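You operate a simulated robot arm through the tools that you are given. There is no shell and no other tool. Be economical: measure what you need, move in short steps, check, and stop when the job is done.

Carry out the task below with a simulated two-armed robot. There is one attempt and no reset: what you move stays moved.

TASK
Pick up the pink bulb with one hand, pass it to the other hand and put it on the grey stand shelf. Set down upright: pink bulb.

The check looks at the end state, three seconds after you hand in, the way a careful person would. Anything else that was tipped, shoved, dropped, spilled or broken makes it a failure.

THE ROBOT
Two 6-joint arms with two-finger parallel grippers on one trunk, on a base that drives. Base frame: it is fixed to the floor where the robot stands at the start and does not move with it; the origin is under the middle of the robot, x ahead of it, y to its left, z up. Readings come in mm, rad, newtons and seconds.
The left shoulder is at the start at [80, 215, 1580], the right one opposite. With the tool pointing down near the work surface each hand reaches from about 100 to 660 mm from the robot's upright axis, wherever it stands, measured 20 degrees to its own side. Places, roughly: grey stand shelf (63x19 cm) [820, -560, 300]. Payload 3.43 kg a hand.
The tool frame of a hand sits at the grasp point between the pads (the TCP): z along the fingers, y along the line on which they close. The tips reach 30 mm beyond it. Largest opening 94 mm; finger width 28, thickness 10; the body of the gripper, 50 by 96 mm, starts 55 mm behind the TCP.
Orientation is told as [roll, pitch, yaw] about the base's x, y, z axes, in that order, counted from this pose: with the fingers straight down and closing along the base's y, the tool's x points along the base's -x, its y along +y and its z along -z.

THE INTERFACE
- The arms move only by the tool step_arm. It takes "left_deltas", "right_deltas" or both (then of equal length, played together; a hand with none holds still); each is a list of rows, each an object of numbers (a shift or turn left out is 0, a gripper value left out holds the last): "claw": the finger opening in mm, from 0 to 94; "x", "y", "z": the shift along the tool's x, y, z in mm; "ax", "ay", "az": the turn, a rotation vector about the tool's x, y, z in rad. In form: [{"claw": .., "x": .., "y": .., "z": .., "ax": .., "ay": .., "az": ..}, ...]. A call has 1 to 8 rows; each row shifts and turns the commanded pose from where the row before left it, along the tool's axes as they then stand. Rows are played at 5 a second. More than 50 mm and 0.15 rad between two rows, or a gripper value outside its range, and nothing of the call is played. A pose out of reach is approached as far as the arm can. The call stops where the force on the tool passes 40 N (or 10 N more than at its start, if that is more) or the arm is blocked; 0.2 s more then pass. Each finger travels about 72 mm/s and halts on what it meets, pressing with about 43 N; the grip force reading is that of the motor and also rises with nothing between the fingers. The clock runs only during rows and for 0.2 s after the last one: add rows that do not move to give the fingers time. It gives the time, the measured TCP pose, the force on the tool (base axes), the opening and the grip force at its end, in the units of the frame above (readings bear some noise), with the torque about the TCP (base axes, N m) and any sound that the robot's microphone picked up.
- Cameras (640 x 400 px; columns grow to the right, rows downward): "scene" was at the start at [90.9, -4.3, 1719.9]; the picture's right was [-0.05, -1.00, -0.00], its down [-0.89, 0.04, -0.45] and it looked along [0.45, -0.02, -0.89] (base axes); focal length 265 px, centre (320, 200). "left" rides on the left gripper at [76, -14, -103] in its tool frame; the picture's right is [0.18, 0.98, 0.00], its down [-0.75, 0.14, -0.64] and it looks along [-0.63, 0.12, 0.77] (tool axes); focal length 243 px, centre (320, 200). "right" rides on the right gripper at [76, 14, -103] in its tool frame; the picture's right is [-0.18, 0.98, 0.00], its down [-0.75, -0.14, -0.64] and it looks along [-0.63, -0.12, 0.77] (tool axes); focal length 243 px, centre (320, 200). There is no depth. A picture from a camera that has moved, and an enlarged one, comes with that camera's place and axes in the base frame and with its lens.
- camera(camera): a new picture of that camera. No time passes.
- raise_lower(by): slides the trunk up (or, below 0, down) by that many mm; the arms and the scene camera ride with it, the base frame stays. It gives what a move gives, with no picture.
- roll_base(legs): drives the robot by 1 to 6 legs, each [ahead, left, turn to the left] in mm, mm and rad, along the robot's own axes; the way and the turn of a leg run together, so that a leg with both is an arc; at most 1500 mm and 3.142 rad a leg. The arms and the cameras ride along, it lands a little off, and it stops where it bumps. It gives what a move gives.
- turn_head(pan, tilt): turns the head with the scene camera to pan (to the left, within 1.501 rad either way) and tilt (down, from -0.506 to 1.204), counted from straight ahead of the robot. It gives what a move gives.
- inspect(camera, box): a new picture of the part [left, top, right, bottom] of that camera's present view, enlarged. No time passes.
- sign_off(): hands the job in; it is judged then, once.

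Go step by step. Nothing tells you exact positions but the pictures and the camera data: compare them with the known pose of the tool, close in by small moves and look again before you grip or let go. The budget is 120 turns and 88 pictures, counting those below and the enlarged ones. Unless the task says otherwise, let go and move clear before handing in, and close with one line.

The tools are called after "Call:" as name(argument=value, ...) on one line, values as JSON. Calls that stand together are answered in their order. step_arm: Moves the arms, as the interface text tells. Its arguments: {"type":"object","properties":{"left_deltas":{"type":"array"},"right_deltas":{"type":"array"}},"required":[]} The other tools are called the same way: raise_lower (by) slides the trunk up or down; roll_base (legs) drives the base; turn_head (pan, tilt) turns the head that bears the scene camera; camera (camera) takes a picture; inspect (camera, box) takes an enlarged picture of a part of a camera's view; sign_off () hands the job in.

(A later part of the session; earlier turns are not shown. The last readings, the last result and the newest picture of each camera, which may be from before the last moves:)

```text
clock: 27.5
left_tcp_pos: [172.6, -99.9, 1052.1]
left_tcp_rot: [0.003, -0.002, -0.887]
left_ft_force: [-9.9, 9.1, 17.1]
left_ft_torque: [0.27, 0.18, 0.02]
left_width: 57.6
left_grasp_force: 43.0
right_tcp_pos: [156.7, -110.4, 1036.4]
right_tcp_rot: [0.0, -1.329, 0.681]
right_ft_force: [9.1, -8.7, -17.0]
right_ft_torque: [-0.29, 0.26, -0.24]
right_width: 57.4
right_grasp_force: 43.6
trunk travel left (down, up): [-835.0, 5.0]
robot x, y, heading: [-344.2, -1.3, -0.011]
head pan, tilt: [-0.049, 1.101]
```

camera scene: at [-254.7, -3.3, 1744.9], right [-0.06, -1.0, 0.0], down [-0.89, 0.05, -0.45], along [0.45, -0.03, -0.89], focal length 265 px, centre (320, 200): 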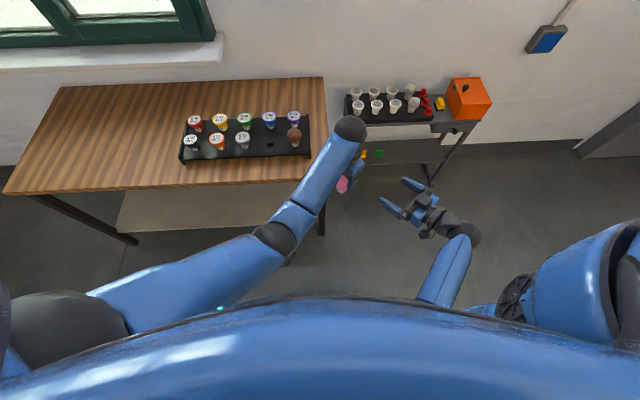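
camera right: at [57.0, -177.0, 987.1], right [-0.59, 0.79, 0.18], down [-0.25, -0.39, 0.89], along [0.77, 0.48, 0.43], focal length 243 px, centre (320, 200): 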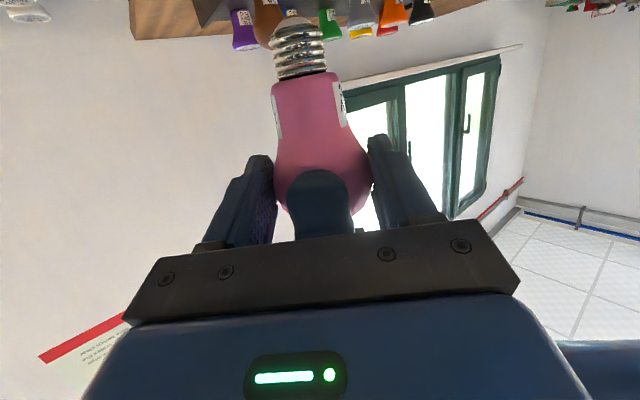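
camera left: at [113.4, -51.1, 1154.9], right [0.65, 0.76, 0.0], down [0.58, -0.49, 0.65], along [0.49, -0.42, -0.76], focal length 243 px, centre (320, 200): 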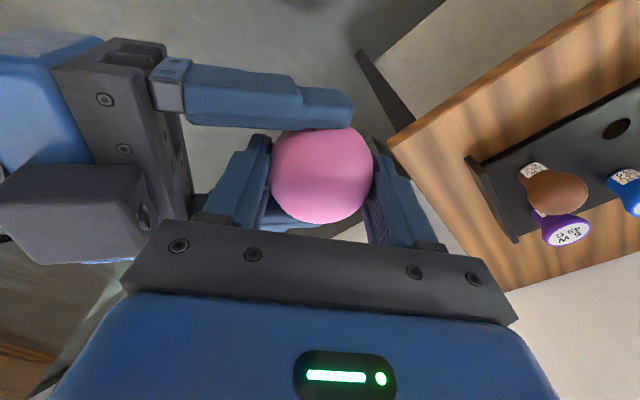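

The strain is modest now. I'll open the left hand a little (limited, so its finger doesn't hit the right palm).

Call:
step_arm(left_deltas=[{"claw": 62}, {"claw": 70}, {"claw": 76}, {}, {}])

Call:
camera(camera="left")

Call:
camera(camera="right")

```text
clock: 28.7
left_tcp_pos: [171.1, -100.1, 1052.7]
left_tcp_rot: [0.001, -0.002, -0.887]
left_ft_force: [-1.2, 0.3, 0.2]
left_ft_torque: [0.0, 0.01, 0.03]
left_width: 76.3
left_grasp_force: 0.0
right_tcp_pos: [155.4, -110.5, 1035.6]
right_tcp_rot: [0.003, -1.328, 0.681]
right_ft_force: [0.3, -0.1, -0.2]
right_ft_torque: [-0.02, -0.01, -0.01]
right_width: 57.5
right_grasp_force: 43.4
trunk travel left (down, up): [-835.0, 5.0]
robot x, y, heading: [-343.1, 0.1, -0.01]
head pan, tilt: [-0.049, 1.101]
```

```text
49 pictures are left
camera left: at [113.2, -50.5, 1154.9], right [0.65, 0.76, 0.0], down [0.58, -0.5, 0.64], along [0.49, -0.41, -0.77], focal length 243 px, centre (320, 200)
```

left: 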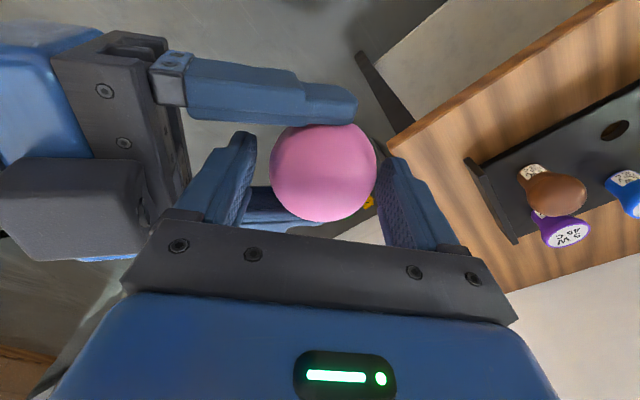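

```text
48 pictures are left
camera right: at [55.4, -173.2, 987.1], right [-0.59, 0.79, 0.18], down [-0.25, -0.39, 0.89], along [0.77, 0.47, 0.43], focal length 243 px, centre (320, 200)
```

right: 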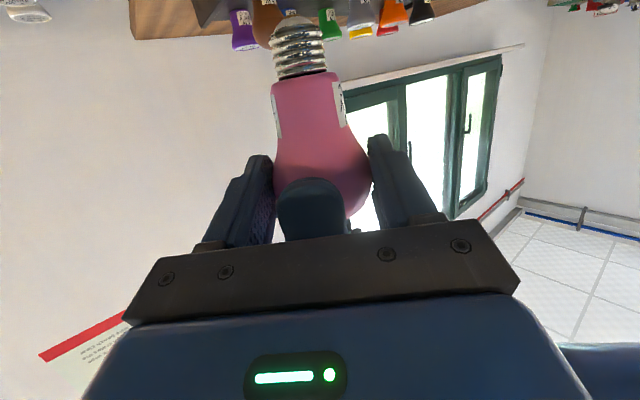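

The right hand holds the bulb alone. I'll lift the left hand straight up and away to the left.

Call:
step_arm(left_deltas=[{"z": -30}, {"z": -40}, {"z": -45}, {"z": -45}, {"x": 35, "y": 28}, {"x": 35, "y": 28}, {"x": 35, "y": 28}, {"x": 35, "y": 28}])

Call:
camera(camera="scene")

Call:
camera(camera="left")

```text
clock: 30.5
left_tcp_pos: [242.2, 32.3, 1121.9]
left_tcp_rot: [0.001, -0.003, -0.889]
left_ft_force: [0.3, -0.1, 0.8]
left_ft_torque: [0.02, 0.0, 0.0]
left_width: 76.0
left_grasp_force: 0.0
left hand out of reach, approached as far as the arm can: row 3, 4, 5, 6, 7, 8
right_tcp_pos: [155.9, -109.6, 1036.5]
right_tcp_rot: [0.0, -1.327, 0.684]
right_ft_force: [0.0, 0.4, -0.1]
right_ft_torque: [0.03, 0.0, -0.01]
right_width: 57.8
right_grasp_force: 42.9
trunk travel left (down, up): [-835.0, 5.0]
robot x, y, heading: [-342.8, -1.7, -0.013]
head pan, tilt: [-0.049, 1.101]
```

```text
47 pictures are left
camera scene: at [-254.2, -2.2, 1744.9], right [-0.06, -1.0, 0.0], down [-0.89, 0.05, -0.45], along [0.45, -0.03, -0.89], focal length 265 px, centre (320, 200)
```

scene: 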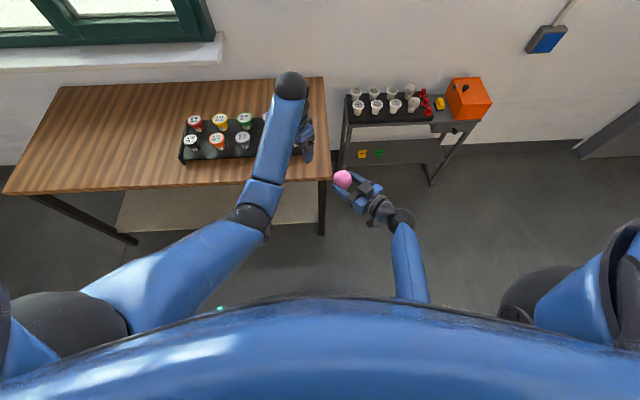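

```text
46 pictures are left
camera left: at [183.0, 82.9, 1223.8], right [0.65, 0.76, 0.0], down [0.58, -0.5, 0.65], along [0.49, -0.42, -0.76], focal length 243 px, centre (320, 200)
```

left: 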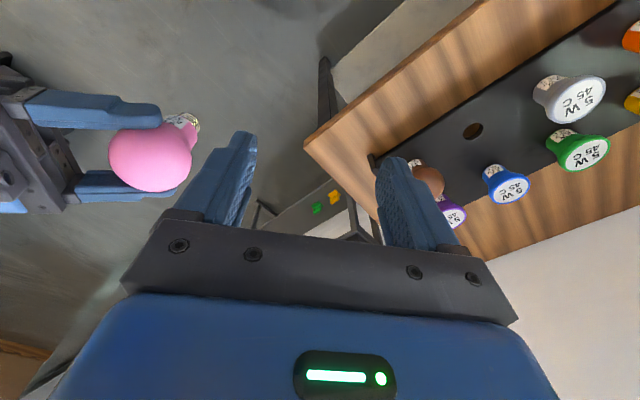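

The right hand holds the bulb alone. Because it must stand on a tiny tip, I'll use the left camera for a side view of its tilt: tilt the left hand and bring it to the bulb's left-rear.

Call:
step_arm(left_deltas=[{"ay": -0.147}, {"ay": -0.147}, {"ay": -0.147}, {"ay": -0.147}, {"ay": -0.147}, {"ay": -0.147}, {}])

Call:
camera(camera="left")

```text
clock: 32.1
left_tcp_pos: [241.8, 32.9, 1124.8]
left_tcp_rot: [0.004, -0.886, -0.889]
left_ft_force: [-0.8, -0.1, 0.1]
left_ft_torque: [-0.02, -0.02, -0.01]
left_width: 76.0
left_grasp_force: 0.0
right_tcp_pos: [155.9, -110.4, 1036.9]
right_tcp_rot: [0.003, -1.329, 0.681]
right_ft_force: [0.1, -0.1, -1.0]
right_ft_torque: [-0.07, 0.01, -0.01]
right_width: 57.6
right_grasp_force: 42.6
trunk travel left (down, up): [-835.0, 5.0]
robot x, y, heading: [-345.6, 2.6, -0.009]
head pan, tilt: [-0.049, 1.101]
```

```text
45 pictures are left
camera left: at [151.1, 123.1, 1131.1], right [0.69, 0.71, -0.14], down [0.09, 0.1, 0.99], along [0.72, -0.7, 0.0], focal length 243 px, centre (320, 200)
```

left: 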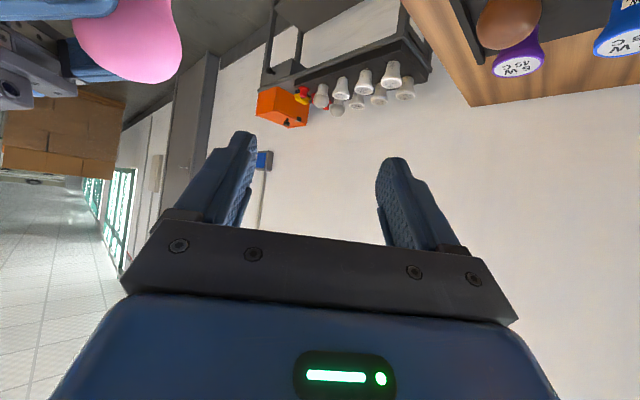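

The upside-down left view is horizontal, which is ideal. I'll shift the left hand back and down to frame the bulb.

Call:
step_arm(left_deltas=[{"x": 27.8, "y": -29.5, "z": -12}, {"x": 27.8, "y": -29.5, "z": -12}, {"x": 27.8, "y": -29.5, "z": -12}, {"x": 27.8, "y": -29.5, "z": -12}, {}])

Call:
camera(camera="left")

```text
clock: 33.3
left_tcp_pos: [83.2, 43.3, 1068.7]
left_tcp_rot: [0.003, -0.885, -0.89]
left_ft_force: [0.0, -0.3, 0.2]
left_ft_torque: [-0.02, 0.0, 0.02]
left_width: 75.9
left_grasp_force: 0.2
right_tcp_pos: [154.9, -108.8, 1037.6]
right_tcp_rot: [0.001, -1.327, 0.681]
right_ft_force: [1.0, -0.2, -0.7]
right_ft_torque: [-0.01, 0.06, 0.03]
right_width: 57.8
right_grasp_force: 43.5
trunk travel left (down, up): [-835.0, 5.0]
robot x, y, heading: [-347.5, -0.1, -0.013]
head pan, tilt: [-0.049, 1.101]
```

```text
44 pictures are left
camera left: at [-8.4, 133.2, 1075.4], right [0.69, 0.71, -0.14], down [0.1, 0.1, 0.99], along [0.72, -0.7, 0.0], focal length 243 px, centre (320, 200)
```

left: 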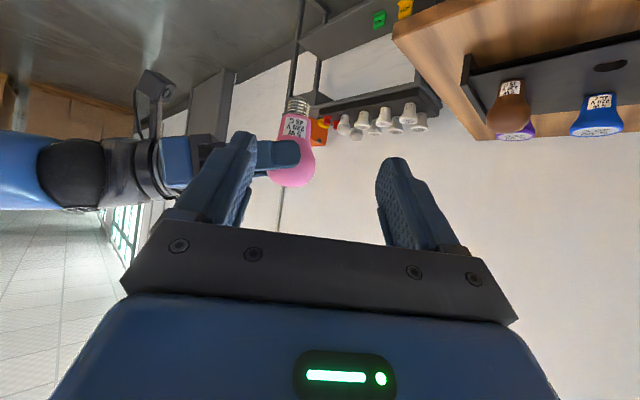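

Call:
inspect(camera="left", box=[252, 84, 348, 204])

Call:
inspect(camera="right", box=[220, 0, 420, 180])

```text
3.33 times, centred on (300, 144) of left
camera zoom: at [-8.4, 133.2, 1075.4], right [0.69, 0.71, -0.14], down [0.1, 0.1, 0.99], along [0.72, -0.7, 0.0], focal length 809 px, centre (387, 387)
```

zoom: 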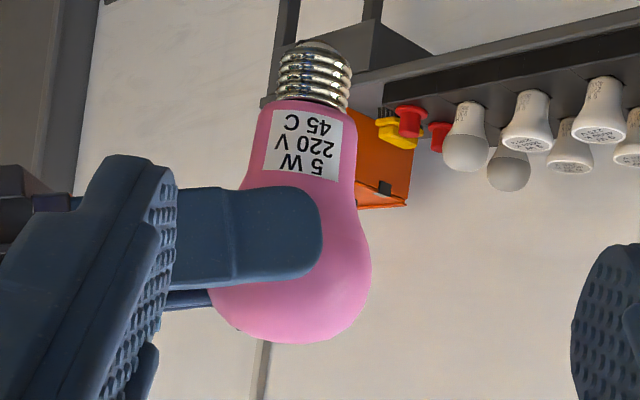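

```text
2.22 times, centred on (320, 90) of right
camera zoom: at [55.1, -173.0, 987.3], right [-0.59, 0.79, 0.18], down [-0.25, -0.39, 0.89], along [0.77, 0.47, 0.43], focal length 539 px, centre (320, 444)
```

zoom: 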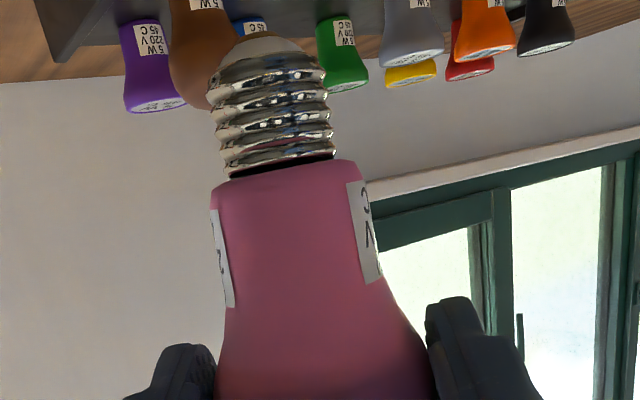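

The bulb is vertical within about 1°, and the tip is about 80 mm below the globe centre. I'll retract the left hand to the left rear before driving.

Call:
step_arm(left_deltas=[{"x": 29.3, "y": 5.7, "z": -35.4}, {"x": 29.3, "y": 5.7, "z": -35.4}, {"x": 29.3, "y": 5.7, "z": -35.4}, {"x": 29.3, "y": 5.7, "z": -35.4}, {"x": 29.3, "y": 5.7, "z": -35.4}, {}])

Call:
camera(camera="scene")

```text
clock: 34.4
left_tcp_pos: [-27.5, 134.9, 1069.7]
left_tcp_rot: [0.014, -0.885, -1.197]
left_ft_force: [0.6, 0.2, 0.0]
left_ft_torque: [0.02, 0.03, -0.02]
left_width: 76.2
left_grasp_force: 0.1
right_tcp_pos: [155.7, -109.4, 1035.4]
right_tcp_rot: [0.003, -1.328, 0.68]
right_ft_force: [-0.2, -0.4, 0.1]
right_ft_torque: [-0.01, -0.02, 0.01]
right_width: 57.3
right_grasp_force: 42.7
trunk travel left (down, up): [-835.0, 5.0]
robot x, y, heading: [-347.4, 2.7, -0.009]
head pan, tilt: [-0.049, 1.101]
stopped in row 5 (left hand): the arm was blocked; the commanded pose is now the measured one
```

```text
41 pictures are left
camera scene: at [-254.3, -3.5, 1745.1], right [-0.06, -1.0, 0.0], down [-0.89, 0.05, -0.45], along [0.45, -0.03, -0.89], focal length 265 px, centre (320, 200)
```

scene: 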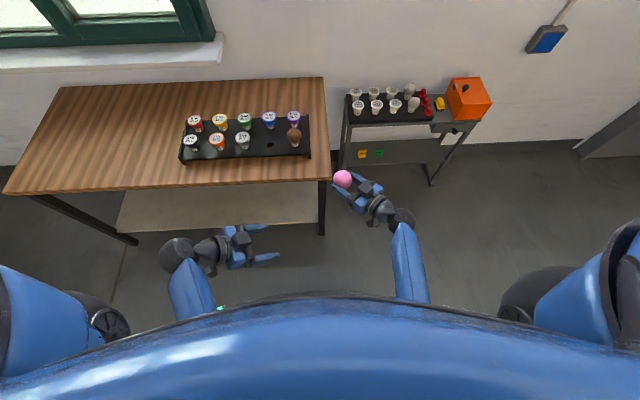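

The left hand is tucked in. I'll drive right 520 mm so the robot faces the stand.

Call:
roll_base(legs=[[0, -520, 0.009]])

Call:
camera(camera="scene")

```text
clock: 37.4
left_tcp_pos: [-31.5, -390.5, 1070.5]
left_tcp_rot: [0.016, -0.887, -1.186]
left_ft_force: [-0.2, -0.1, 0.9]
left_ft_torque: [-0.01, -0.01, -0.04]
left_width: 76.3
left_grasp_force: 0.0
right_tcp_pos: [155.9, -632.2, 1037.7]
right_tcp_rot: [-0.002, -1.328, 0.7]
right_ft_force: [0.9, -0.4, -0.8]
right_ft_torque: [0.0, 0.01, -0.02]
right_width: 57.8
right_grasp_force: 42.9
trunk travel left (down, up): [-835.0, 5.0]
robot x, y, heading: [-347.7, -527.5, -0.002]
head pan, tilt: [-0.049, 1.101]
```

```text
40 pictures are left
camera scene: at [-256.4, -529.8, 1744.9], right [-0.05, -1.0, 0.0], down [-0.89, 0.04, -0.45], along [0.45, -0.02, -0.89], focal length 265 px, centre (320, 200)
```

scene: 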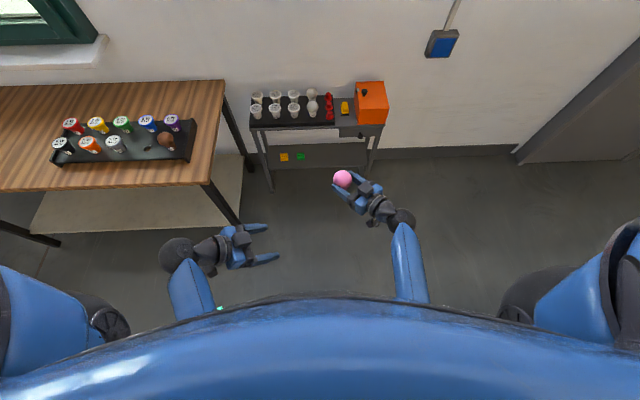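

Clear floor all around. I'll lower the trunk 600 mm here, then look at the shelf.

Call:
raise_lower(by=-600)

Call:
turn_head(pan=-0.1, tilt=0.6)

Call:
camera(camera="scene")

Call:
camera(camera="right")

```text
refused: -600 is not a number from -400 to 400
```

```text
clock: 38.4
left_tcp_pos: [-32.0, -391.9, 1071.5]
left_tcp_rot: [0.019, -0.883, -1.189]
left_ft_force: [-1.3, -0.9, 0.5]
left_ft_torque: [-0.01, 0.0, -0.03]
left_width: 76.1
left_grasp_force: 0.1
right_tcp_pos: [155.7, -634.8, 1036.5]
right_tcp_rot: [0.008, -1.33, 0.69]
right_ft_force: [-0.1, -0.3, -0.5]
right_ft_torque: [0.03, 0.01, 0.01]
right_width: 57.5
right_grasp_force: 42.8
trunk travel left (down, up): [-835.0, 5.0]
robot x, y, heading: [-346.6, -529.2, 0.005]
head pan, tilt: [-0.099, 0.6]
```

```text
39 pictures are left
camera scene: at [-231.3, -539.3, 1783.5], right [-0.1, -1.0, 0.0], down [-0.56, 0.06, -0.82], along [0.82, -0.08, -0.57], focal length 265 px, centre (320, 200)
```

scene: 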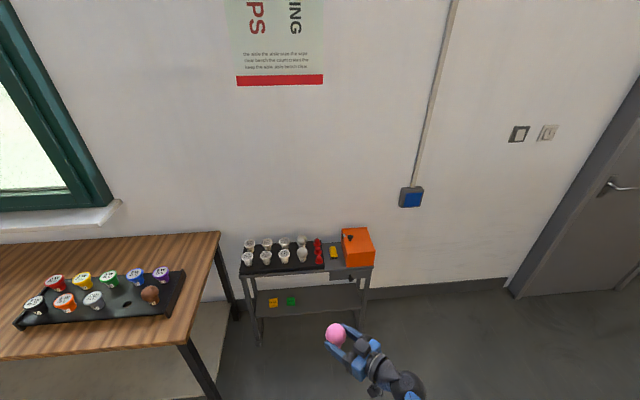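

```text
38 pictures are left
camera right: at [55.4, -699.6, 987.1], right [-0.6, 0.78, 0.18], down [-0.25, -0.39, 0.89], along [0.76, 0.48, 0.43], focal length 243 px, centre (320, 200)
```

right: 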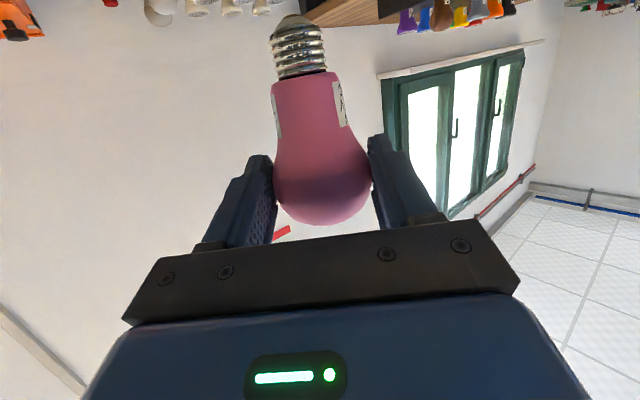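

Call:
raise_lower(by=-300)

Call:
raise_lower(by=-280)

Call:
inspect(camera="scene", box=[180, 120, 440, 282])

```text
clock: 41.4
left_tcp_pos: [-31.4, -392.0, 770.9]
left_tcp_rot: [0.018, -0.886, -1.191]
left_ft_force: [0.2, 0.3, -0.2]
left_ft_torque: [0.01, 0.01, 0.04]
left_width: 76.0
left_grasp_force: 0.0
right_tcp_pos: [155.2, -633.6, 736.6]
right_tcp_rot: [0.003, -1.329, 0.694]
right_ft_force: [0.1, 0.7, -0.5]
right_ft_torque: [-0.03, -0.01, -0.01]
right_width: 57.7
right_grasp_force: 43.3
trunk travel left (down, up): [-535.0, 305.0]
robot x, y, heading: [-344.8, -529.6, 0.001]
head pan, tilt: [-0.099, 0.6]
```

```text
clock: 44.2
left_tcp_pos: [-32.6, -393.5, 490.8]
left_tcp_rot: [0.019, -0.884, -1.189]
left_ft_force: [0.7, -0.1, 0.5]
left_ft_torque: [0.02, -0.01, 0.02]
left_width: 75.9
left_grasp_force: 0.0
right_tcp_pos: [154.8, -635.1, 455.5]
right_tcp_rot: [0.004, -1.328, 0.694]
right_ft_force: [0.0, 0.1, -0.4]
right_ft_torque: [0.0, 0.0, -0.01]
right_width: 57.8
right_grasp_force: 43.4
trunk travel left (down, up): [-255.0, 585.0]
robot x, y, heading: [-345.5, -530.1, 0.001]
head pan, tilt: [-0.099, 0.6]
```

```text
2.46 times, centred on (310, 201) of scene
camera zoom: at [-231.5, -538.4, 1203.1], right [-0.1, -1.0, 0.0], down [-0.56, 0.06, -0.83], along [0.82, -0.08, -0.56], focal length 652 px, centre (345, 198)
```

zoom: 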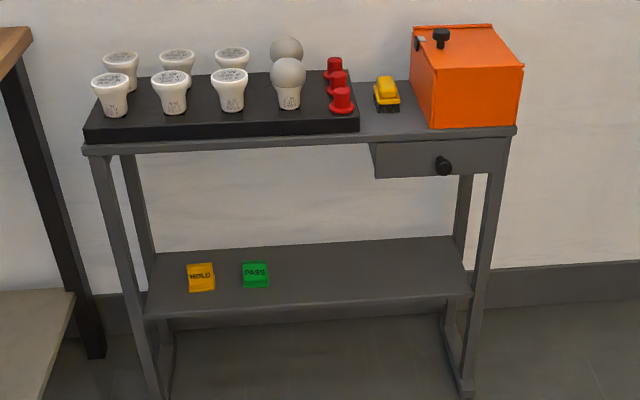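

The shelf is clear between PASS and the right leg. I'll drive forward 500 mm first and check.

Call:
roll_base(legs=[[500, 0, 0]])

Call:
turn_head(pan=-0.15, tilt=0.95)

Call:
camera(camera="scene")

Call:
camera(camera="right")

Call:
camera(camera="left")

```text
clock: 47.1
left_tcp_pos: [463.9, -391.2, 491.7]
left_tcp_rot: [0.018, -0.884, -1.191]
left_ft_force: [1.6, -0.3, -0.7]
left_ft_torque: [0.03, 0.03, 0.01]
left_width: 75.9
left_grasp_force: 0.0
right_tcp_pos: [651.4, -634.5, 456.9]
right_tcp_rot: [0.007, -1.328, 0.688]
right_ft_force: [-0.2, 0.3, 0.3]
right_ft_torque: [-0.01, 0.0, -0.03]
right_width: 57.5
right_grasp_force: 43.0
trunk travel left (down, up): [-255.0, 585.0]
robot x, y, heading: [148.7, -529.2, -0.002]
head pan, tilt: [-0.099, 0.6]
```

```text
clock: 48.0
left_tcp_pos: [465.6, -392.5, 491.2]
left_tcp_rot: [0.019, -0.884, -1.193]
left_ft_force: [-0.1, -0.4, 0.2]
left_ft_torque: [-0.01, 0.01, -0.02]
left_width: 76.2
left_grasp_force: 0.0
right_tcp_pos: [650.9, -634.9, 455.6]
right_tcp_rot: [0.003, -1.328, 0.689]
right_ft_force: [-0.6, -0.7, 0.3]
right_ft_torque: [-0.02, 0.01, -0.04]
right_width: 57.8
right_grasp_force: 42.6
trunk travel left (down, up): [-255.0, 585.0]
robot x, y, heading: [151.5, -529.8, -0.001]
head pan, tilt: [-0.15, 0.949]
```

```text
36 pictures are left
camera scene: at [249.2, -540.4, 1175.2], right [-0.15, -0.99, 0.0], down [-0.8, 0.12, -0.58], along [0.58, -0.09, -0.81], focal length 265 px, centre (320, 200)
```

scene: 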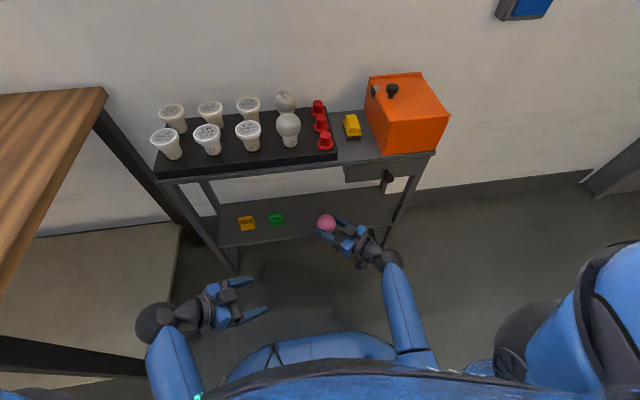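

```text
35 pictures are left
camera right: at [551.5, -699.7, 407.1], right [-0.59, 0.78, 0.18], down [-0.25, -0.39, 0.89], along [0.76, 0.48, 0.43], focal length 243 px, centre (320, 200)
```

right: 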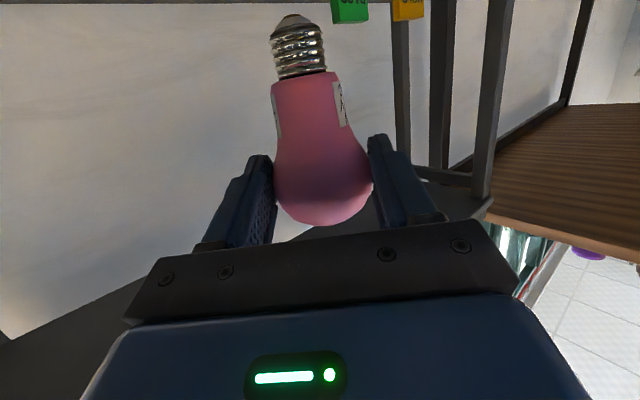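

```text
34 pictures are left
camera left: at [404.0, -280.2, 497.1], right [0.86, 0.48, -0.13], down [0.11, 0.07, 0.99], along [0.49, -0.87, 0.0], focal length 243 px, centre (320, 200)
```

left: 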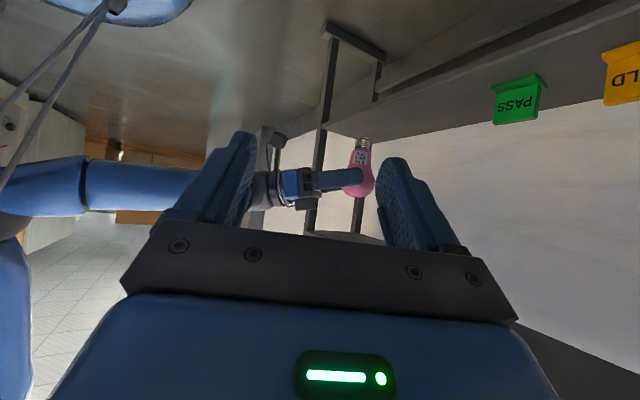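

The left camera gives a fine side view; the bulb is above shelf level with room. I'll drive forward the remaining 120 mm.

Call:
roll_base(legs=[[122, 0, 0]])

Call:
camera(camera="left")

Call:
inspect(camera="scene", box=[180, 60, 460, 235])

```text
clock: 49.2
left_tcp_pos: [586.9, -393.1, 491.0]
left_tcp_rot: [0.019, -0.883, -1.194]
left_ft_force: [0.4, -0.5, -1.0]
left_ft_torque: [0.02, 0.02, -0.04]
left_width: 76.0
left_grasp_force: 0.1
right_tcp_pos: [771.4, -637.1, 456.1]
right_tcp_rot: [0.006, -1.329, 0.683]
right_ft_force: [-0.9, -0.4, -0.8]
right_ft_torque: [0.04, 0.02, 0.05]
right_width: 57.5
right_grasp_force: 43.0
trunk travel left (down, up): [-255.0, 585.0]
robot x, y, heading: [268.3, -532.0, -0.003]
head pan, tilt: [-0.15, 0.949]
```

```text
33 pictures are left
camera left: at [525.6, -281.0, 496.8], right [0.87, 0.48, -0.13], down [0.11, 0.07, 0.99], along [0.49, -0.87, 0.0], focal length 243 px, centre (320, 200)
```

left: 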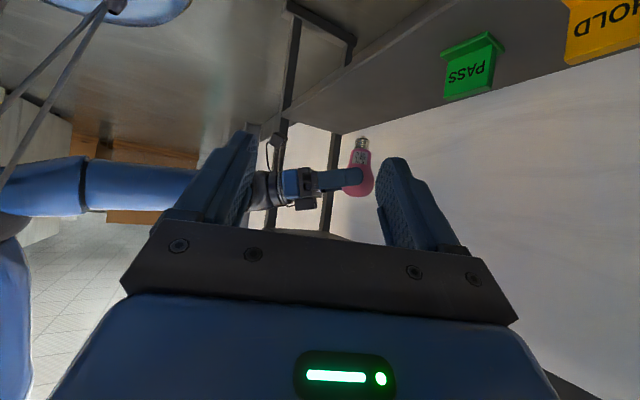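

```text
2.29 times, centred on (320, 148) of scene
camera zoom: at [370.9, -541.0, 1175.1], right [-0.15, -0.99, 0.0], down [-0.8, 0.12, -0.58], along [0.57, -0.09, -0.81], focal length 606 px, centre (320, 320)
```

zoom: 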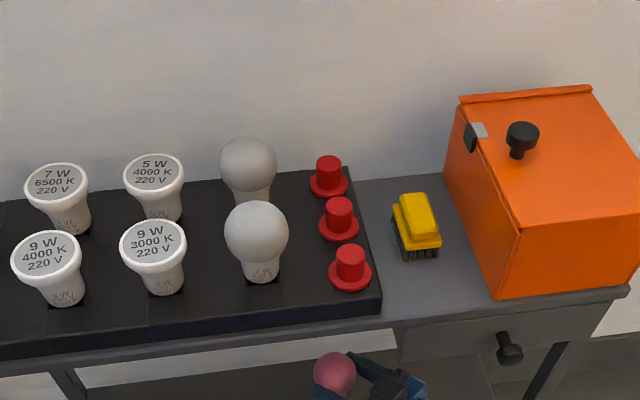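

Position is good: globe near (786, −625). I'll lower the trunk 50 mm and check the gap.

Call:
raise_lower(by=-50)

Call:
inspect(camera="left", box=[310, 90, 420, 210])

Call:
camera(camera="right")

```text
clock: 50.1
left_tcp_pos: [585.8, -392.4, 441.8]
left_tcp_rot: [0.02, -0.886, -1.198]
left_ft_force: [-0.1, 0.2, 0.8]
left_ft_torque: [0.01, -0.03, 0.01]
left_width: 75.7
left_grasp_force: 0.2
right_tcp_pos: [769.9, -637.8, 406.7]
right_tcp_rot: [0.003, -1.328, 0.686]
right_ft_force: [0.0, 0.1, -0.2]
right_ft_torque: [-0.03, -0.01, 0.02]
right_width: 57.9
right_grasp_force: 43.6
trunk travel left (down, up): [-205.0, 635.0]
robot x, y, heading: [269.7, -528.0, -0.003]
head pan, tilt: [-0.15, 0.949]
```

```text
3.33 times, centred on (365, 150) of left
camera zoom: at [525.3, -281.1, 446.9], right [0.87, 0.48, -0.13], down [0.11, 0.07, 0.99], along [0.49, -0.87, 0.0], focal length 809 px, centre (170, 367)
```

zoom: 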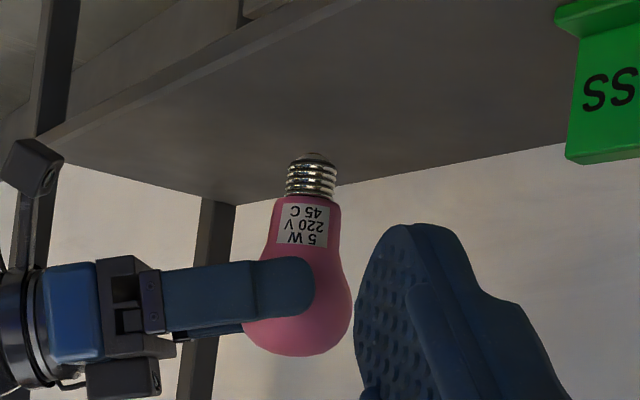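

```text
30 pictures are left
camera right: at [671.4, -701.1, 356.5], right [-0.59, 0.79, 0.18], down [-0.25, -0.39, 0.89], along [0.77, 0.48, 0.43], focal length 243 px, centre (320, 200)
```

right: 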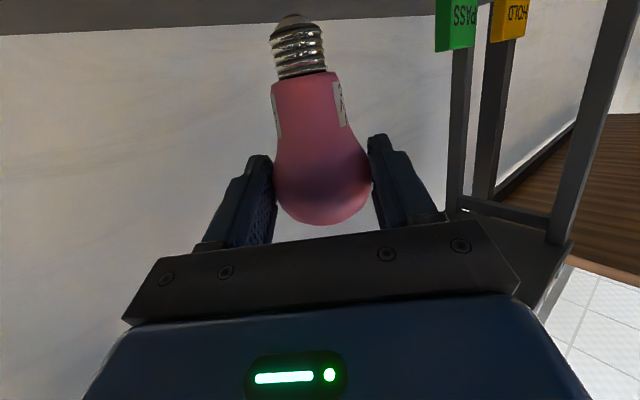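

The tip is about 20 mm above the shelf. I'll take a tight zoom to measure the tilt precisely.

Call:
inspect(camera="left", box=[335, 130, 425, 200])

Call:
inspect(camera="right", box=[250, 0, 390, 90])

```text
5.71 times, centred on (380, 165) of left
camera zoom: at [525.3, -281.1, 446.9], right [0.87, 0.48, -0.13], down [0.11, 0.07, 0.99], along [0.49, -0.87, 0.0], focal length 1386 px, centre (-23, 400)
```

zoom: 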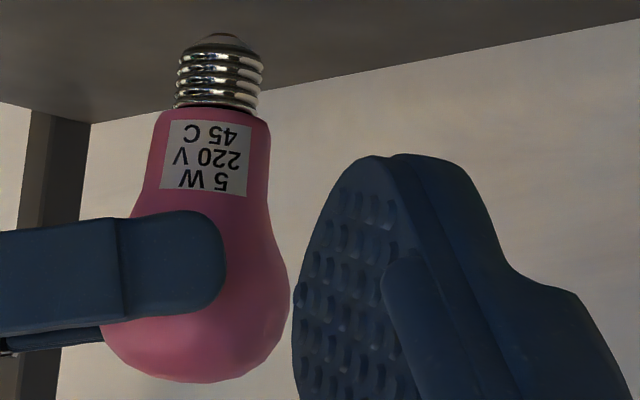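

```text
4.44 times, centred on (320, 45) of right
camera zoom: at [671.4, -701.1, 356.5], right [-0.59, 0.79, 0.18], down [-0.25, -0.39, 0.89], along [0.77, 0.48, 0.43], focal length 1078 px, centre (320, 889)
```

zoom: 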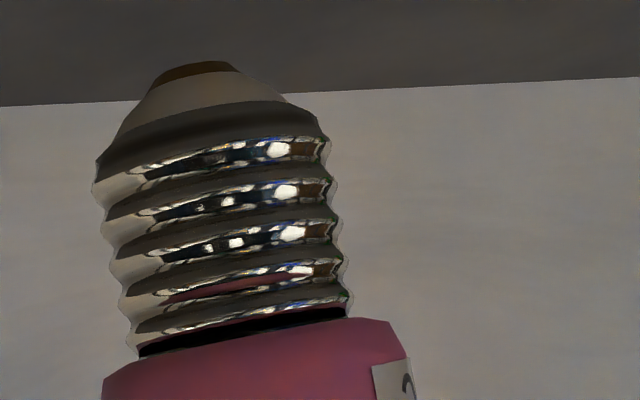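

The tilt measures about 0° in both views. Now I'll descend in small arm steps, watching force.

Call:
step_arm(right_deltas=[{"x": 4.85, "z": 1.2}, {"x": 4.85, "z": 1.2}, {"x": 4.85, "z": 1.2}, {}])

Call:
inspect(camera="left", box=[335, 110, 425, 180])

```text
clock: 51.1
left_tcp_pos: [587.3, -393.4, 441.4]
left_tcp_rot: [0.02, -0.884, -1.196]
left_ft_force: [0.5, -0.9, -0.5]
left_ft_torque: [0.01, -0.01, 0.03]
left_width: 76.1
left_grasp_force: 0.0
right_tcp_pos: [771.4, -637.2, 392.9]
right_tcp_rot: [0.003, -1.328, 0.685]
right_ft_force: [0.1, 0.5, 0.2]
right_ft_torque: [-0.03, 0.0, 0.03]
right_width: 57.5
right_grasp_force: 43.3
trunk travel left (down, up): [-205.0, 635.0]
robot x, y, heading: [271.7, -528.5, -0.004]
head pan, tilt: [-0.15, 0.949]
```

```text
5.71 times, centred on (380, 145) of left
camera zoom: at [525.4, -280.9, 447.2], right [0.87, 0.48, -0.13], down [0.11, 0.07, 0.99], along [0.49, -0.87, 0.0], focal length 1386 px, centre (-23, 514)
```

zoom: 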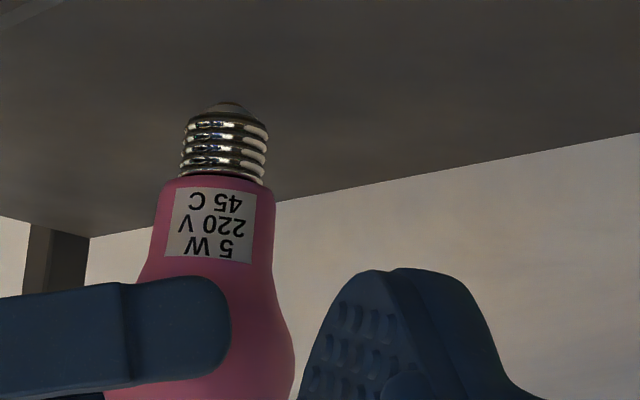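

The tip is about 11 mm above the shelf. Continuing down in 2 mm rows.

Call:
step_arm(right_deltas=[{"x": 1.94, "z": 0.48}, {"x": 1.94, "z": 0.48}, {"x": 1.94, "z": 0.48}, {}])

Call:
step_arm(right_deltas=[{"x": 0.97, "z": 0.24}, {"x": 0.97, "z": 0.24}, {}])

Call:
inspect(camera="left", box=[335, 110, 425, 180])

```text
clock: 52.1
left_tcp_pos: [586.1, -394.0, 442.9]
left_tcp_rot: [0.02, -0.885, -1.198]
left_ft_force: [-0.3, -1.1, 1.1]
left_ft_torque: [-0.02, -0.04, -0.01]
left_width: 76.0
left_grasp_force: 0.0
right_tcp_pos: [771.1, -636.5, 385.7]
right_tcp_rot: [0.001, -1.328, 0.686]
right_ft_force: [0.0, -1.1, 0.5]
right_ft_torque: [-0.01, 0.01, 0.01]
right_width: 57.4
right_grasp_force: 42.7
trunk travel left (down, up): [-205.0, 635.0]
robot x, y, heading: [266.6, -530.2, -0.002]
head pan, tilt: [-0.15, 0.949]
```

```text
clock: 52.9
left_tcp_pos: [586.3, -393.0, 441.6]
left_tcp_rot: [0.019, -0.884, -1.194]
left_ft_force: [-0.5, 1.2, -0.3]
left_ft_torque: [0.0, -0.01, -0.01]
left_width: 75.9
left_grasp_force: 0.1
right_tcp_pos: [771.2, -637.7, 385.2]
right_tcp_rot: [0.003, -1.328, 0.686]
right_ft_force: [0.8, 0.3, -0.1]
right_ft_torque: [0.01, 0.01, -0.01]
right_width: 57.8
right_grasp_force: 43.3
trunk travel left (down, up): [-205.0, 635.0]
robot x, y, heading: [270.7, -526.8, -0.004]
head pan, tilt: [-0.15, 0.949]
```

```text
5.71 times, centred on (380, 145) of left
camera zoom: at [525.3, -281.0, 447.1], right [0.87, 0.48, -0.13], down [0.11, 0.07, 0.99], along [0.49, -0.87, 0.0], focal length 1386 px, centre (-23, 514)
```

zoom: 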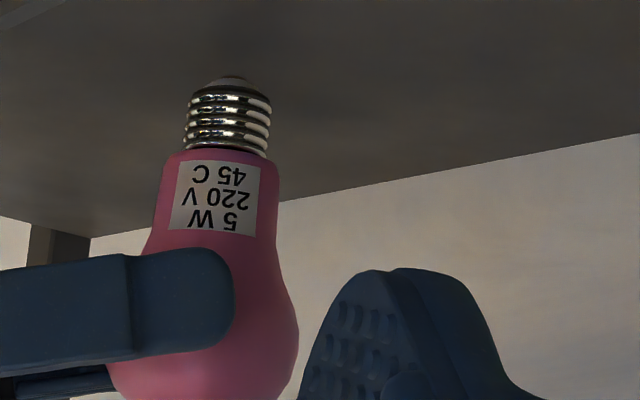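

Almost there. Single-millimetre steps until contact force appears.

Call:
step_arm(right_deltas=[{"x": 0.97, "z": 0.24}, {}])

Call:
step_arm(right_deltas=[{"x": 0.97, "z": 0.24}, {}])

Call:
step_arm(right_deltas=[{"x": 0.97, "z": 0.24}, {}])

```text
clock: 53.5
left_tcp_pos: [586.3, -392.8, 441.1]
left_tcp_rot: [0.02, -0.885, -1.196]
left_ft_force: [-0.6, 0.1, -0.5]
left_ft_torque: [-0.01, 0.0, 0.01]
left_width: 76.1
left_grasp_force: 0.2
right_tcp_pos: [771.9, -638.5, 383.3]
right_tcp_rot: [0.003, -1.329, 0.688]
right_ft_force: [-0.1, 0.0, 0.2]
right_ft_torque: [-0.03, 0.01, 0.0]
right_width: 57.5
right_grasp_force: 43.4
trunk travel left (down, up): [-205.0, 635.0]
robot x, y, heading: [267.3, -530.7, -0.005]
head pan, tilt: [-0.15, 0.949]
```

```text
clock: 54.1
left_tcp_pos: [586.2, -393.3, 440.0]
left_tcp_rot: [0.019, -0.885, -1.194]
left_ft_force: [0.3, 0.2, -0.4]
left_ft_torque: [-0.03, 0.02, 0.05]
left_width: 75.9
left_grasp_force: 0.0
right_tcp_pos: [772.1, -637.0, 381.8]
right_tcp_rot: [0.004, -1.328, 0.685]
right_ft_force: [-0.2, 0.0, -0.4]
right_ft_torque: [0.0, 0.0, -0.01]
right_width: 57.9
right_grasp_force: 42.8
trunk travel left (down, up): [-205.0, 635.0]
robot x, y, heading: [267.1, -528.7, -0.004]
head pan, tilt: [-0.15, 0.949]
```

```text
clock: 54.7
left_tcp_pos: [586.3, -392.9, 441.2]
left_tcp_rot: [0.018, -0.886, -1.196]
left_ft_force: [-0.1, 0.3, 0.3]
left_ft_torque: [-0.01, 0.0, 0.01]
left_width: 75.9
left_grasp_force: 0.0
right_tcp_pos: [771.7, -637.1, 380.6]
right_tcp_rot: [0.003, -1.329, 0.686]
right_ft_force: [0.0, 0.3, -0.8]
right_ft_torque: [-0.03, 0.01, -0.01]
right_width: 57.8
right_grasp_force: 43.0
trunk travel left (down, up): [-205.0, 635.0]
robot x, y, heading: [271.3, -525.4, 0.001]
head pan, tilt: [-0.15, 0.949]
```

Call:
step_arm(right_deltas=[{"x": 0.97, "z": 0.24}, {}])

Call:
step_arm(right_deltas=[{"x": 0.97, "z": 0.24}, {}])

Call:
inspect(camera="left", box=[335, 110, 425, 180])

```text
clock: 55.3
left_tcp_pos: [585.9, -393.6, 440.3]
left_tcp_rot: [0.019, -0.886, -1.196]
left_ft_force: [0.0, 0.4, -0.4]
left_ft_torque: [-0.01, -0.01, 0.01]
left_width: 76.0
left_grasp_force: 0.1
right_tcp_pos: [772.0, -636.6, 380.0]
right_tcp_rot: [0.004, -1.327, 0.687]
right_ft_force: [0.1, -0.1, -0.2]
right_ft_torque: [-0.02, 0.02, 0.02]
right_width: 57.4
right_grasp_force: 42.9
trunk travel left (down, up): [-205.0, 635.0]
robot x, y, heading: [269.6, -529.6, -0.008]
head pan, tilt: [-0.15, 0.949]
```

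```text
clock: 55.9
left_tcp_pos: [585.7, -393.0, 442.3]
left_tcp_rot: [0.017, -0.885, -1.197]
left_ft_force: [-0.9, 0.7, 0.1]
left_ft_torque: [-0.02, -0.01, 0.01]
left_width: 75.9
left_grasp_force: 0.1
right_tcp_pos: [771.0, -637.6, 379.0]
right_tcp_rot: [0.004, -1.328, 0.688]
right_ft_force: [-0.9, 0.0, 0.3]
right_ft_torque: [0.02, 0.01, 0.01]
right_width: 57.7
right_grasp_force: 43.0
trunk travel left (down, up): [-205.0, 635.0]
robot x, y, heading: [270.7, -527.4, -0.004]
head pan, tilt: [-0.15, 0.949]
```

```text
5.71 times, centred on (380, 145) of left
camera zoom: at [525.2, -281.1, 447.2], right [0.87, 0.48, -0.13], down [0.11, 0.07, 0.99], along [0.49, -0.87, 0.0], focal length 1386 px, centre (-23, 514)
```

zoom: 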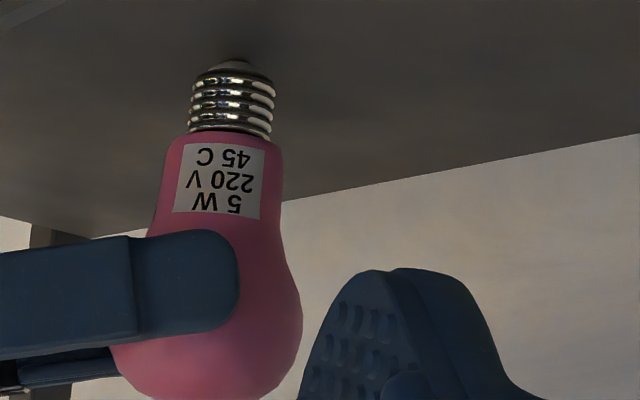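

Call:
step_arm(right_deltas=[{"x": 0.97, "z": 0.24}, {}])

Call:
step_arm(right_deltas=[{"x": 0.97, "z": 0.24}, {}])

```text
clock: 56.5
left_tcp_pos: [586.3, -393.2, 441.8]
left_tcp_rot: [0.02, -0.885, -1.195]
left_ft_force: [0.0, 0.7, -0.6]
left_ft_torque: [0.01, -0.01, -0.01]
left_width: 76.1
left_grasp_force: 0.0
right_tcp_pos: [771.1, -637.4, 378.0]
right_tcp_rot: [-0.001, -1.33, 0.69]
right_ft_force: [-0.7, -1.3, 5.1]
right_ft_torque: [-0.02, -0.02, 0.03]
right_width: 57.7
right_grasp_force: 43.0
trunk travel left (down, up): [-205.0, 635.0]
robot x, y, heading: [268.4, -525.6, -0.001]
head pan, tilt: [-0.15, 0.949]
```

```text
clock: 57.1
left_tcp_pos: [585.4, -393.0, 441.8]
left_tcp_rot: [0.021, -0.885, -1.197]
left_ft_force: [0.8, 0.0, -0.8]
left_ft_torque: [-0.03, -0.01, -0.03]
left_width: 76.1
left_grasp_force: 0.0
right_tcp_pos: [772.0, -636.8, 379.4]
right_tcp_rot: [-0.004, -1.332, 0.695]
right_ft_force: [-3.0, -0.2, 14.2]
right_ft_torque: [0.19, -0.05, 0.01]
right_width: 57.7
right_grasp_force: 43.2
trunk travel left (down, up): [-205.0, 635.0]
robot x, y, heading: [269.2, -529.8, 0.001]
head pan, tilt: [-0.15, 0.949]
```

Contact: 14 N upward. I'll ease off 1 mm to leave a light touch and check the tilt.

Call:
step_arm(right_deltas=[{"x": -0.97, "z": -0.24}, {}])

Call:
inspect(camera="left", box=[335, 120, 425, 190])

Call:
inspect(camera="right", box=[250, 0, 390, 90])

```text
clock: 57.7
left_tcp_pos: [585.9, -393.5, 442.4]
left_tcp_rot: [0.022, -0.886, -1.197]
left_ft_force: [0.1, -0.2, -0.2]
left_ft_torque: [0.01, -0.04, -0.01]
left_width: 76.0
left_grasp_force: 0.1
right_tcp_pos: [772.7, -637.2, 379.0]
right_tcp_rot: [-0.006, -1.33, 0.694]
right_ft_force: [3.4, 0.4, 12.7]
right_ft_torque: [0.21, -0.43, -0.05]
right_width: 57.5
right_grasp_force: 42.8
trunk travel left (down, up): [-205.0, 635.0]
robot x, y, heading: [270.9, -532.5, -0.003]
head pan, tilt: [-0.15, 0.949]
```

```text
5.71 times, centred on (380, 155) of left
camera zoom: at [525.0, -280.9, 447.4], right [0.87, 0.48, -0.13], down [0.11, 0.07, 0.99], along [0.49, -0.87, 0.0], focal length 1386 px, centre (-23, 457)
```

zoom: 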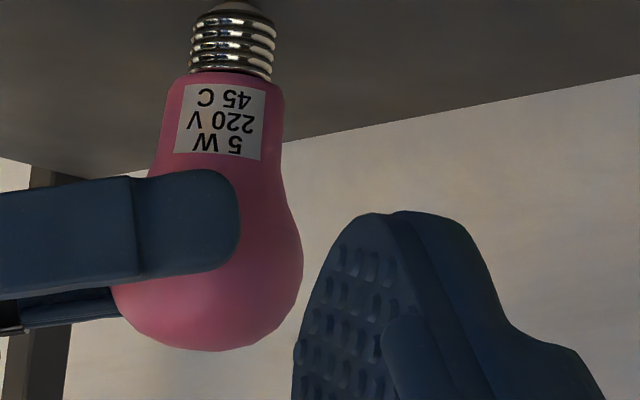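

```text
4.44 times, centred on (320, 45) of right
camera zoom: at [672.0, -700.8, 328.8], right [-0.59, 0.79, 0.18], down [-0.25, -0.39, 0.89], along [0.77, 0.48, 0.43], focal length 1078 px, centre (320, 889)
```

zoom: 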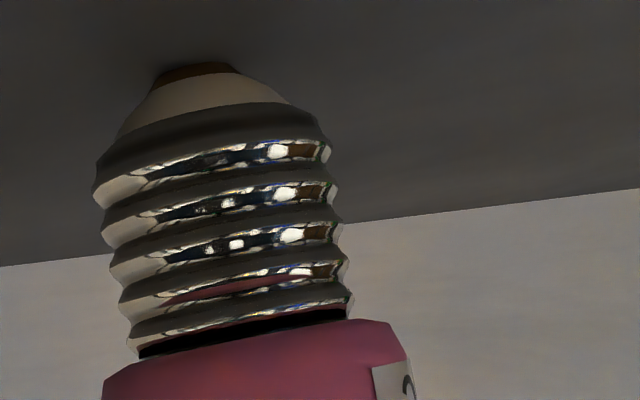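

The bulb is vertical with its tip flat on the shelf. I'll ease off slightly more before release.

Call:
step_arm(right_deltas=[{"x": -0.7, "z": -0.17}, {}])

```text
clock: 58.3
left_tcp_pos: [585.7, -392.2, 441.3]
left_tcp_rot: [0.02, -0.885, -1.194]
left_ft_force: [-0.7, -0.2, 0.9]
left_ft_torque: [-0.04, -0.01, 0.01]
left_width: 76.1
left_grasp_force: 0.1
right_tcp_pos: [771.6, -637.7, 378.0]
right_tcp_rot: [0.002, -1.329, 0.688]
right_ft_force: [2.3, -0.2, 9.2]
right_ft_torque: [0.13, -0.42, -0.11]
right_width: 57.4
right_grasp_force: 43.1
trunk travel left (down, up): [-205.0, 635.0]
robot x, y, heading: [267.8, -523.3, -0.004]
head pan, tilt: [-0.15, 0.949]
```

Call:
step_arm(right_deltas=[{"x": -0.6, "z": -0.15}, {}])

```text
clock: 58.9
left_tcp_pos: [586.6, -393.9, 441.9]
left_tcp_rot: [0.02, -0.884, -1.196]
left_ft_force: [0.5, 0.2, 0.6]
left_ft_torque: [0.01, -0.02, 0.0]
left_width: 75.9
left_grasp_force: 0.0
right_tcp_pos: [771.2, -637.3, 379.3]
right_tcp_rot: [0.004, -1.326, 0.684]
right_ft_force: [0.8, 0.2, 4.3]
right_ft_torque: [0.02, -0.13, -0.03]
right_width: 57.6
right_grasp_force: 42.9
trunk travel left (down, up): [-205.0, 635.0]
robot x, y, heading: [274.5, -528.3, -0.0]
head pan, tilt: [-0.15, 0.949]
```

Light contact (4 N). I'll open only slightly first, so the fingers still cage the bulb, and look.

Call:
step_arm(right_deltas=[{"claw": 56}, {"claw": 58}, {"claw": 60}, {"claw": 62}, {}])

Call:
inspect(camera="left", box=[335, 120, 425, 190])

Call:
camera(camera="right")

```text
clock: 60.1
left_tcp_pos: [586.2, -392.7, 440.6]
left_tcp_rot: [0.019, -0.884, -1.196]
left_ft_force: [0.2, -0.4, 0.0]
left_ft_torque: [0.0, 0.01, 0.0]
left_width: 75.9
left_grasp_force: 0.0
right_tcp_pos: [771.9, -637.0, 379.4]
right_tcp_rot: [0.002, -1.329, 0.687]
right_ft_force: [0.6, 0.6, 1.1]
right_ft_torque: [-0.02, -0.02, 0.03]
right_width: 62.2
right_grasp_force: 0.1
trunk travel left (down, up): [-205.0, 635.0]
robot x, y, heading: [270.5, -531.7, -0.003]
head pan, tilt: [-0.15, 0.949]
```

```text
5.71 times, centred on (380, 155) of left
camera zoom: at [525.3, -281.0, 447.1], right [0.87, 0.48, -0.13], down [0.11, 0.07, 0.99], along [0.49, -0.87, 0.0], focal length 1386 px, centre (-23, 457)
```

zoom: 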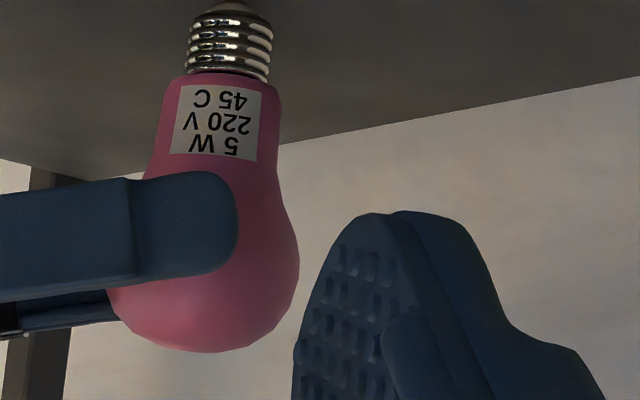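

```text
21 pictures are left
camera right: at [671.4, -701.0, 329.6], right [-0.59, 0.79, 0.18], down [-0.25, -0.39, 0.89], along [0.77, 0.48, 0.43], focal length 243 px, centre (320, 200)
```

right: 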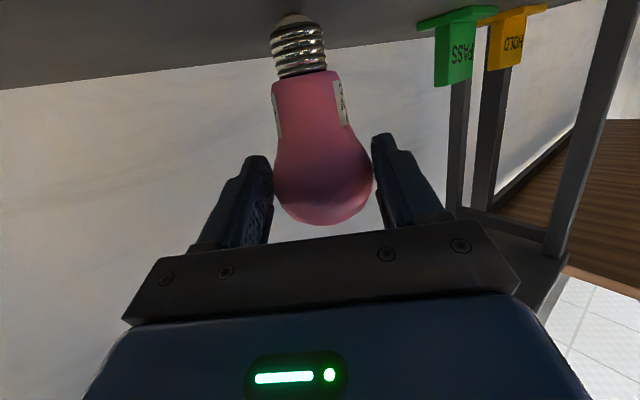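

It stands on its own within the cage. I'll open fully and look again.

Call:
step_arm(right_deltas=[{"claw": 66}, {"claw": 74}, {"claw": 84}, {"claw": 94}, {}, {}])

Call:
camera(camera="right")

Call:
inspect(camera="left", box=[335, 120, 425, 190])

```text
clock: 61.5
left_tcp_pos: [587.5, -393.6, 440.9]
left_tcp_rot: [0.021, -0.885, -1.196]
left_ft_force: [0.8, -0.3, -0.3]
left_ft_torque: [0.0, 0.02, 0.01]
left_width: 76.1
left_grasp_force: 0.1
right_tcp_pos: [771.4, -637.1, 379.7]
right_tcp_rot: [0.003, -1.328, 0.685]
right_ft_force: [-0.5, -0.1, -0.7]
right_ft_torque: [-0.02, 0.0, 0.02]
right_width: 94.2
right_grasp_force: 0.0
trunk travel left (down, up): [-205.0, 635.0]
robot x, y, heading: [271.0, -528.1, -0.001]
head pan, tilt: [-0.15, 0.949]
```

```text
20 pictures are left
camera right: at [671.4, -701.0, 329.6], right [-0.59, 0.79, 0.18], down [-0.25, -0.39, 0.89], along [0.77, 0.48, 0.43], focal length 243 px, centre (320, 200)
```

right: 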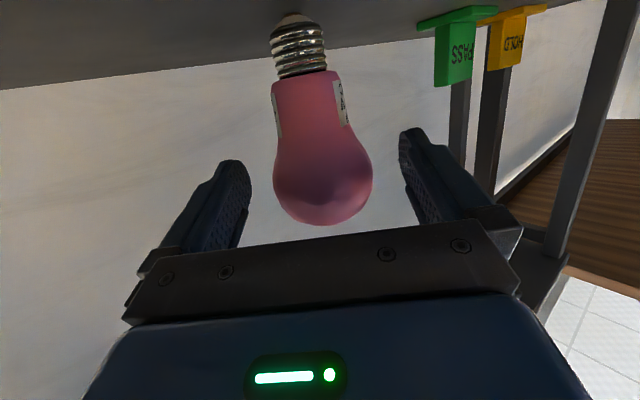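

```text
5.71 times, centred on (380, 155) of left
camera zoom: at [525.3, -281.0, 447.1], right [0.87, 0.48, -0.13], down [0.11, 0.07, 0.99], along [0.49, -0.87, 0.0], focal length 1386 px, centre (-23, 457)
```

zoom: 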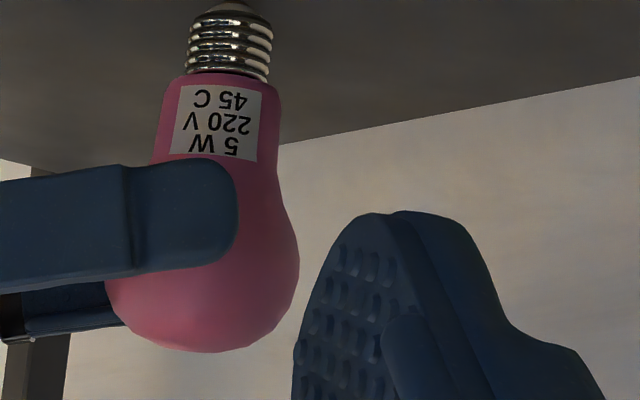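

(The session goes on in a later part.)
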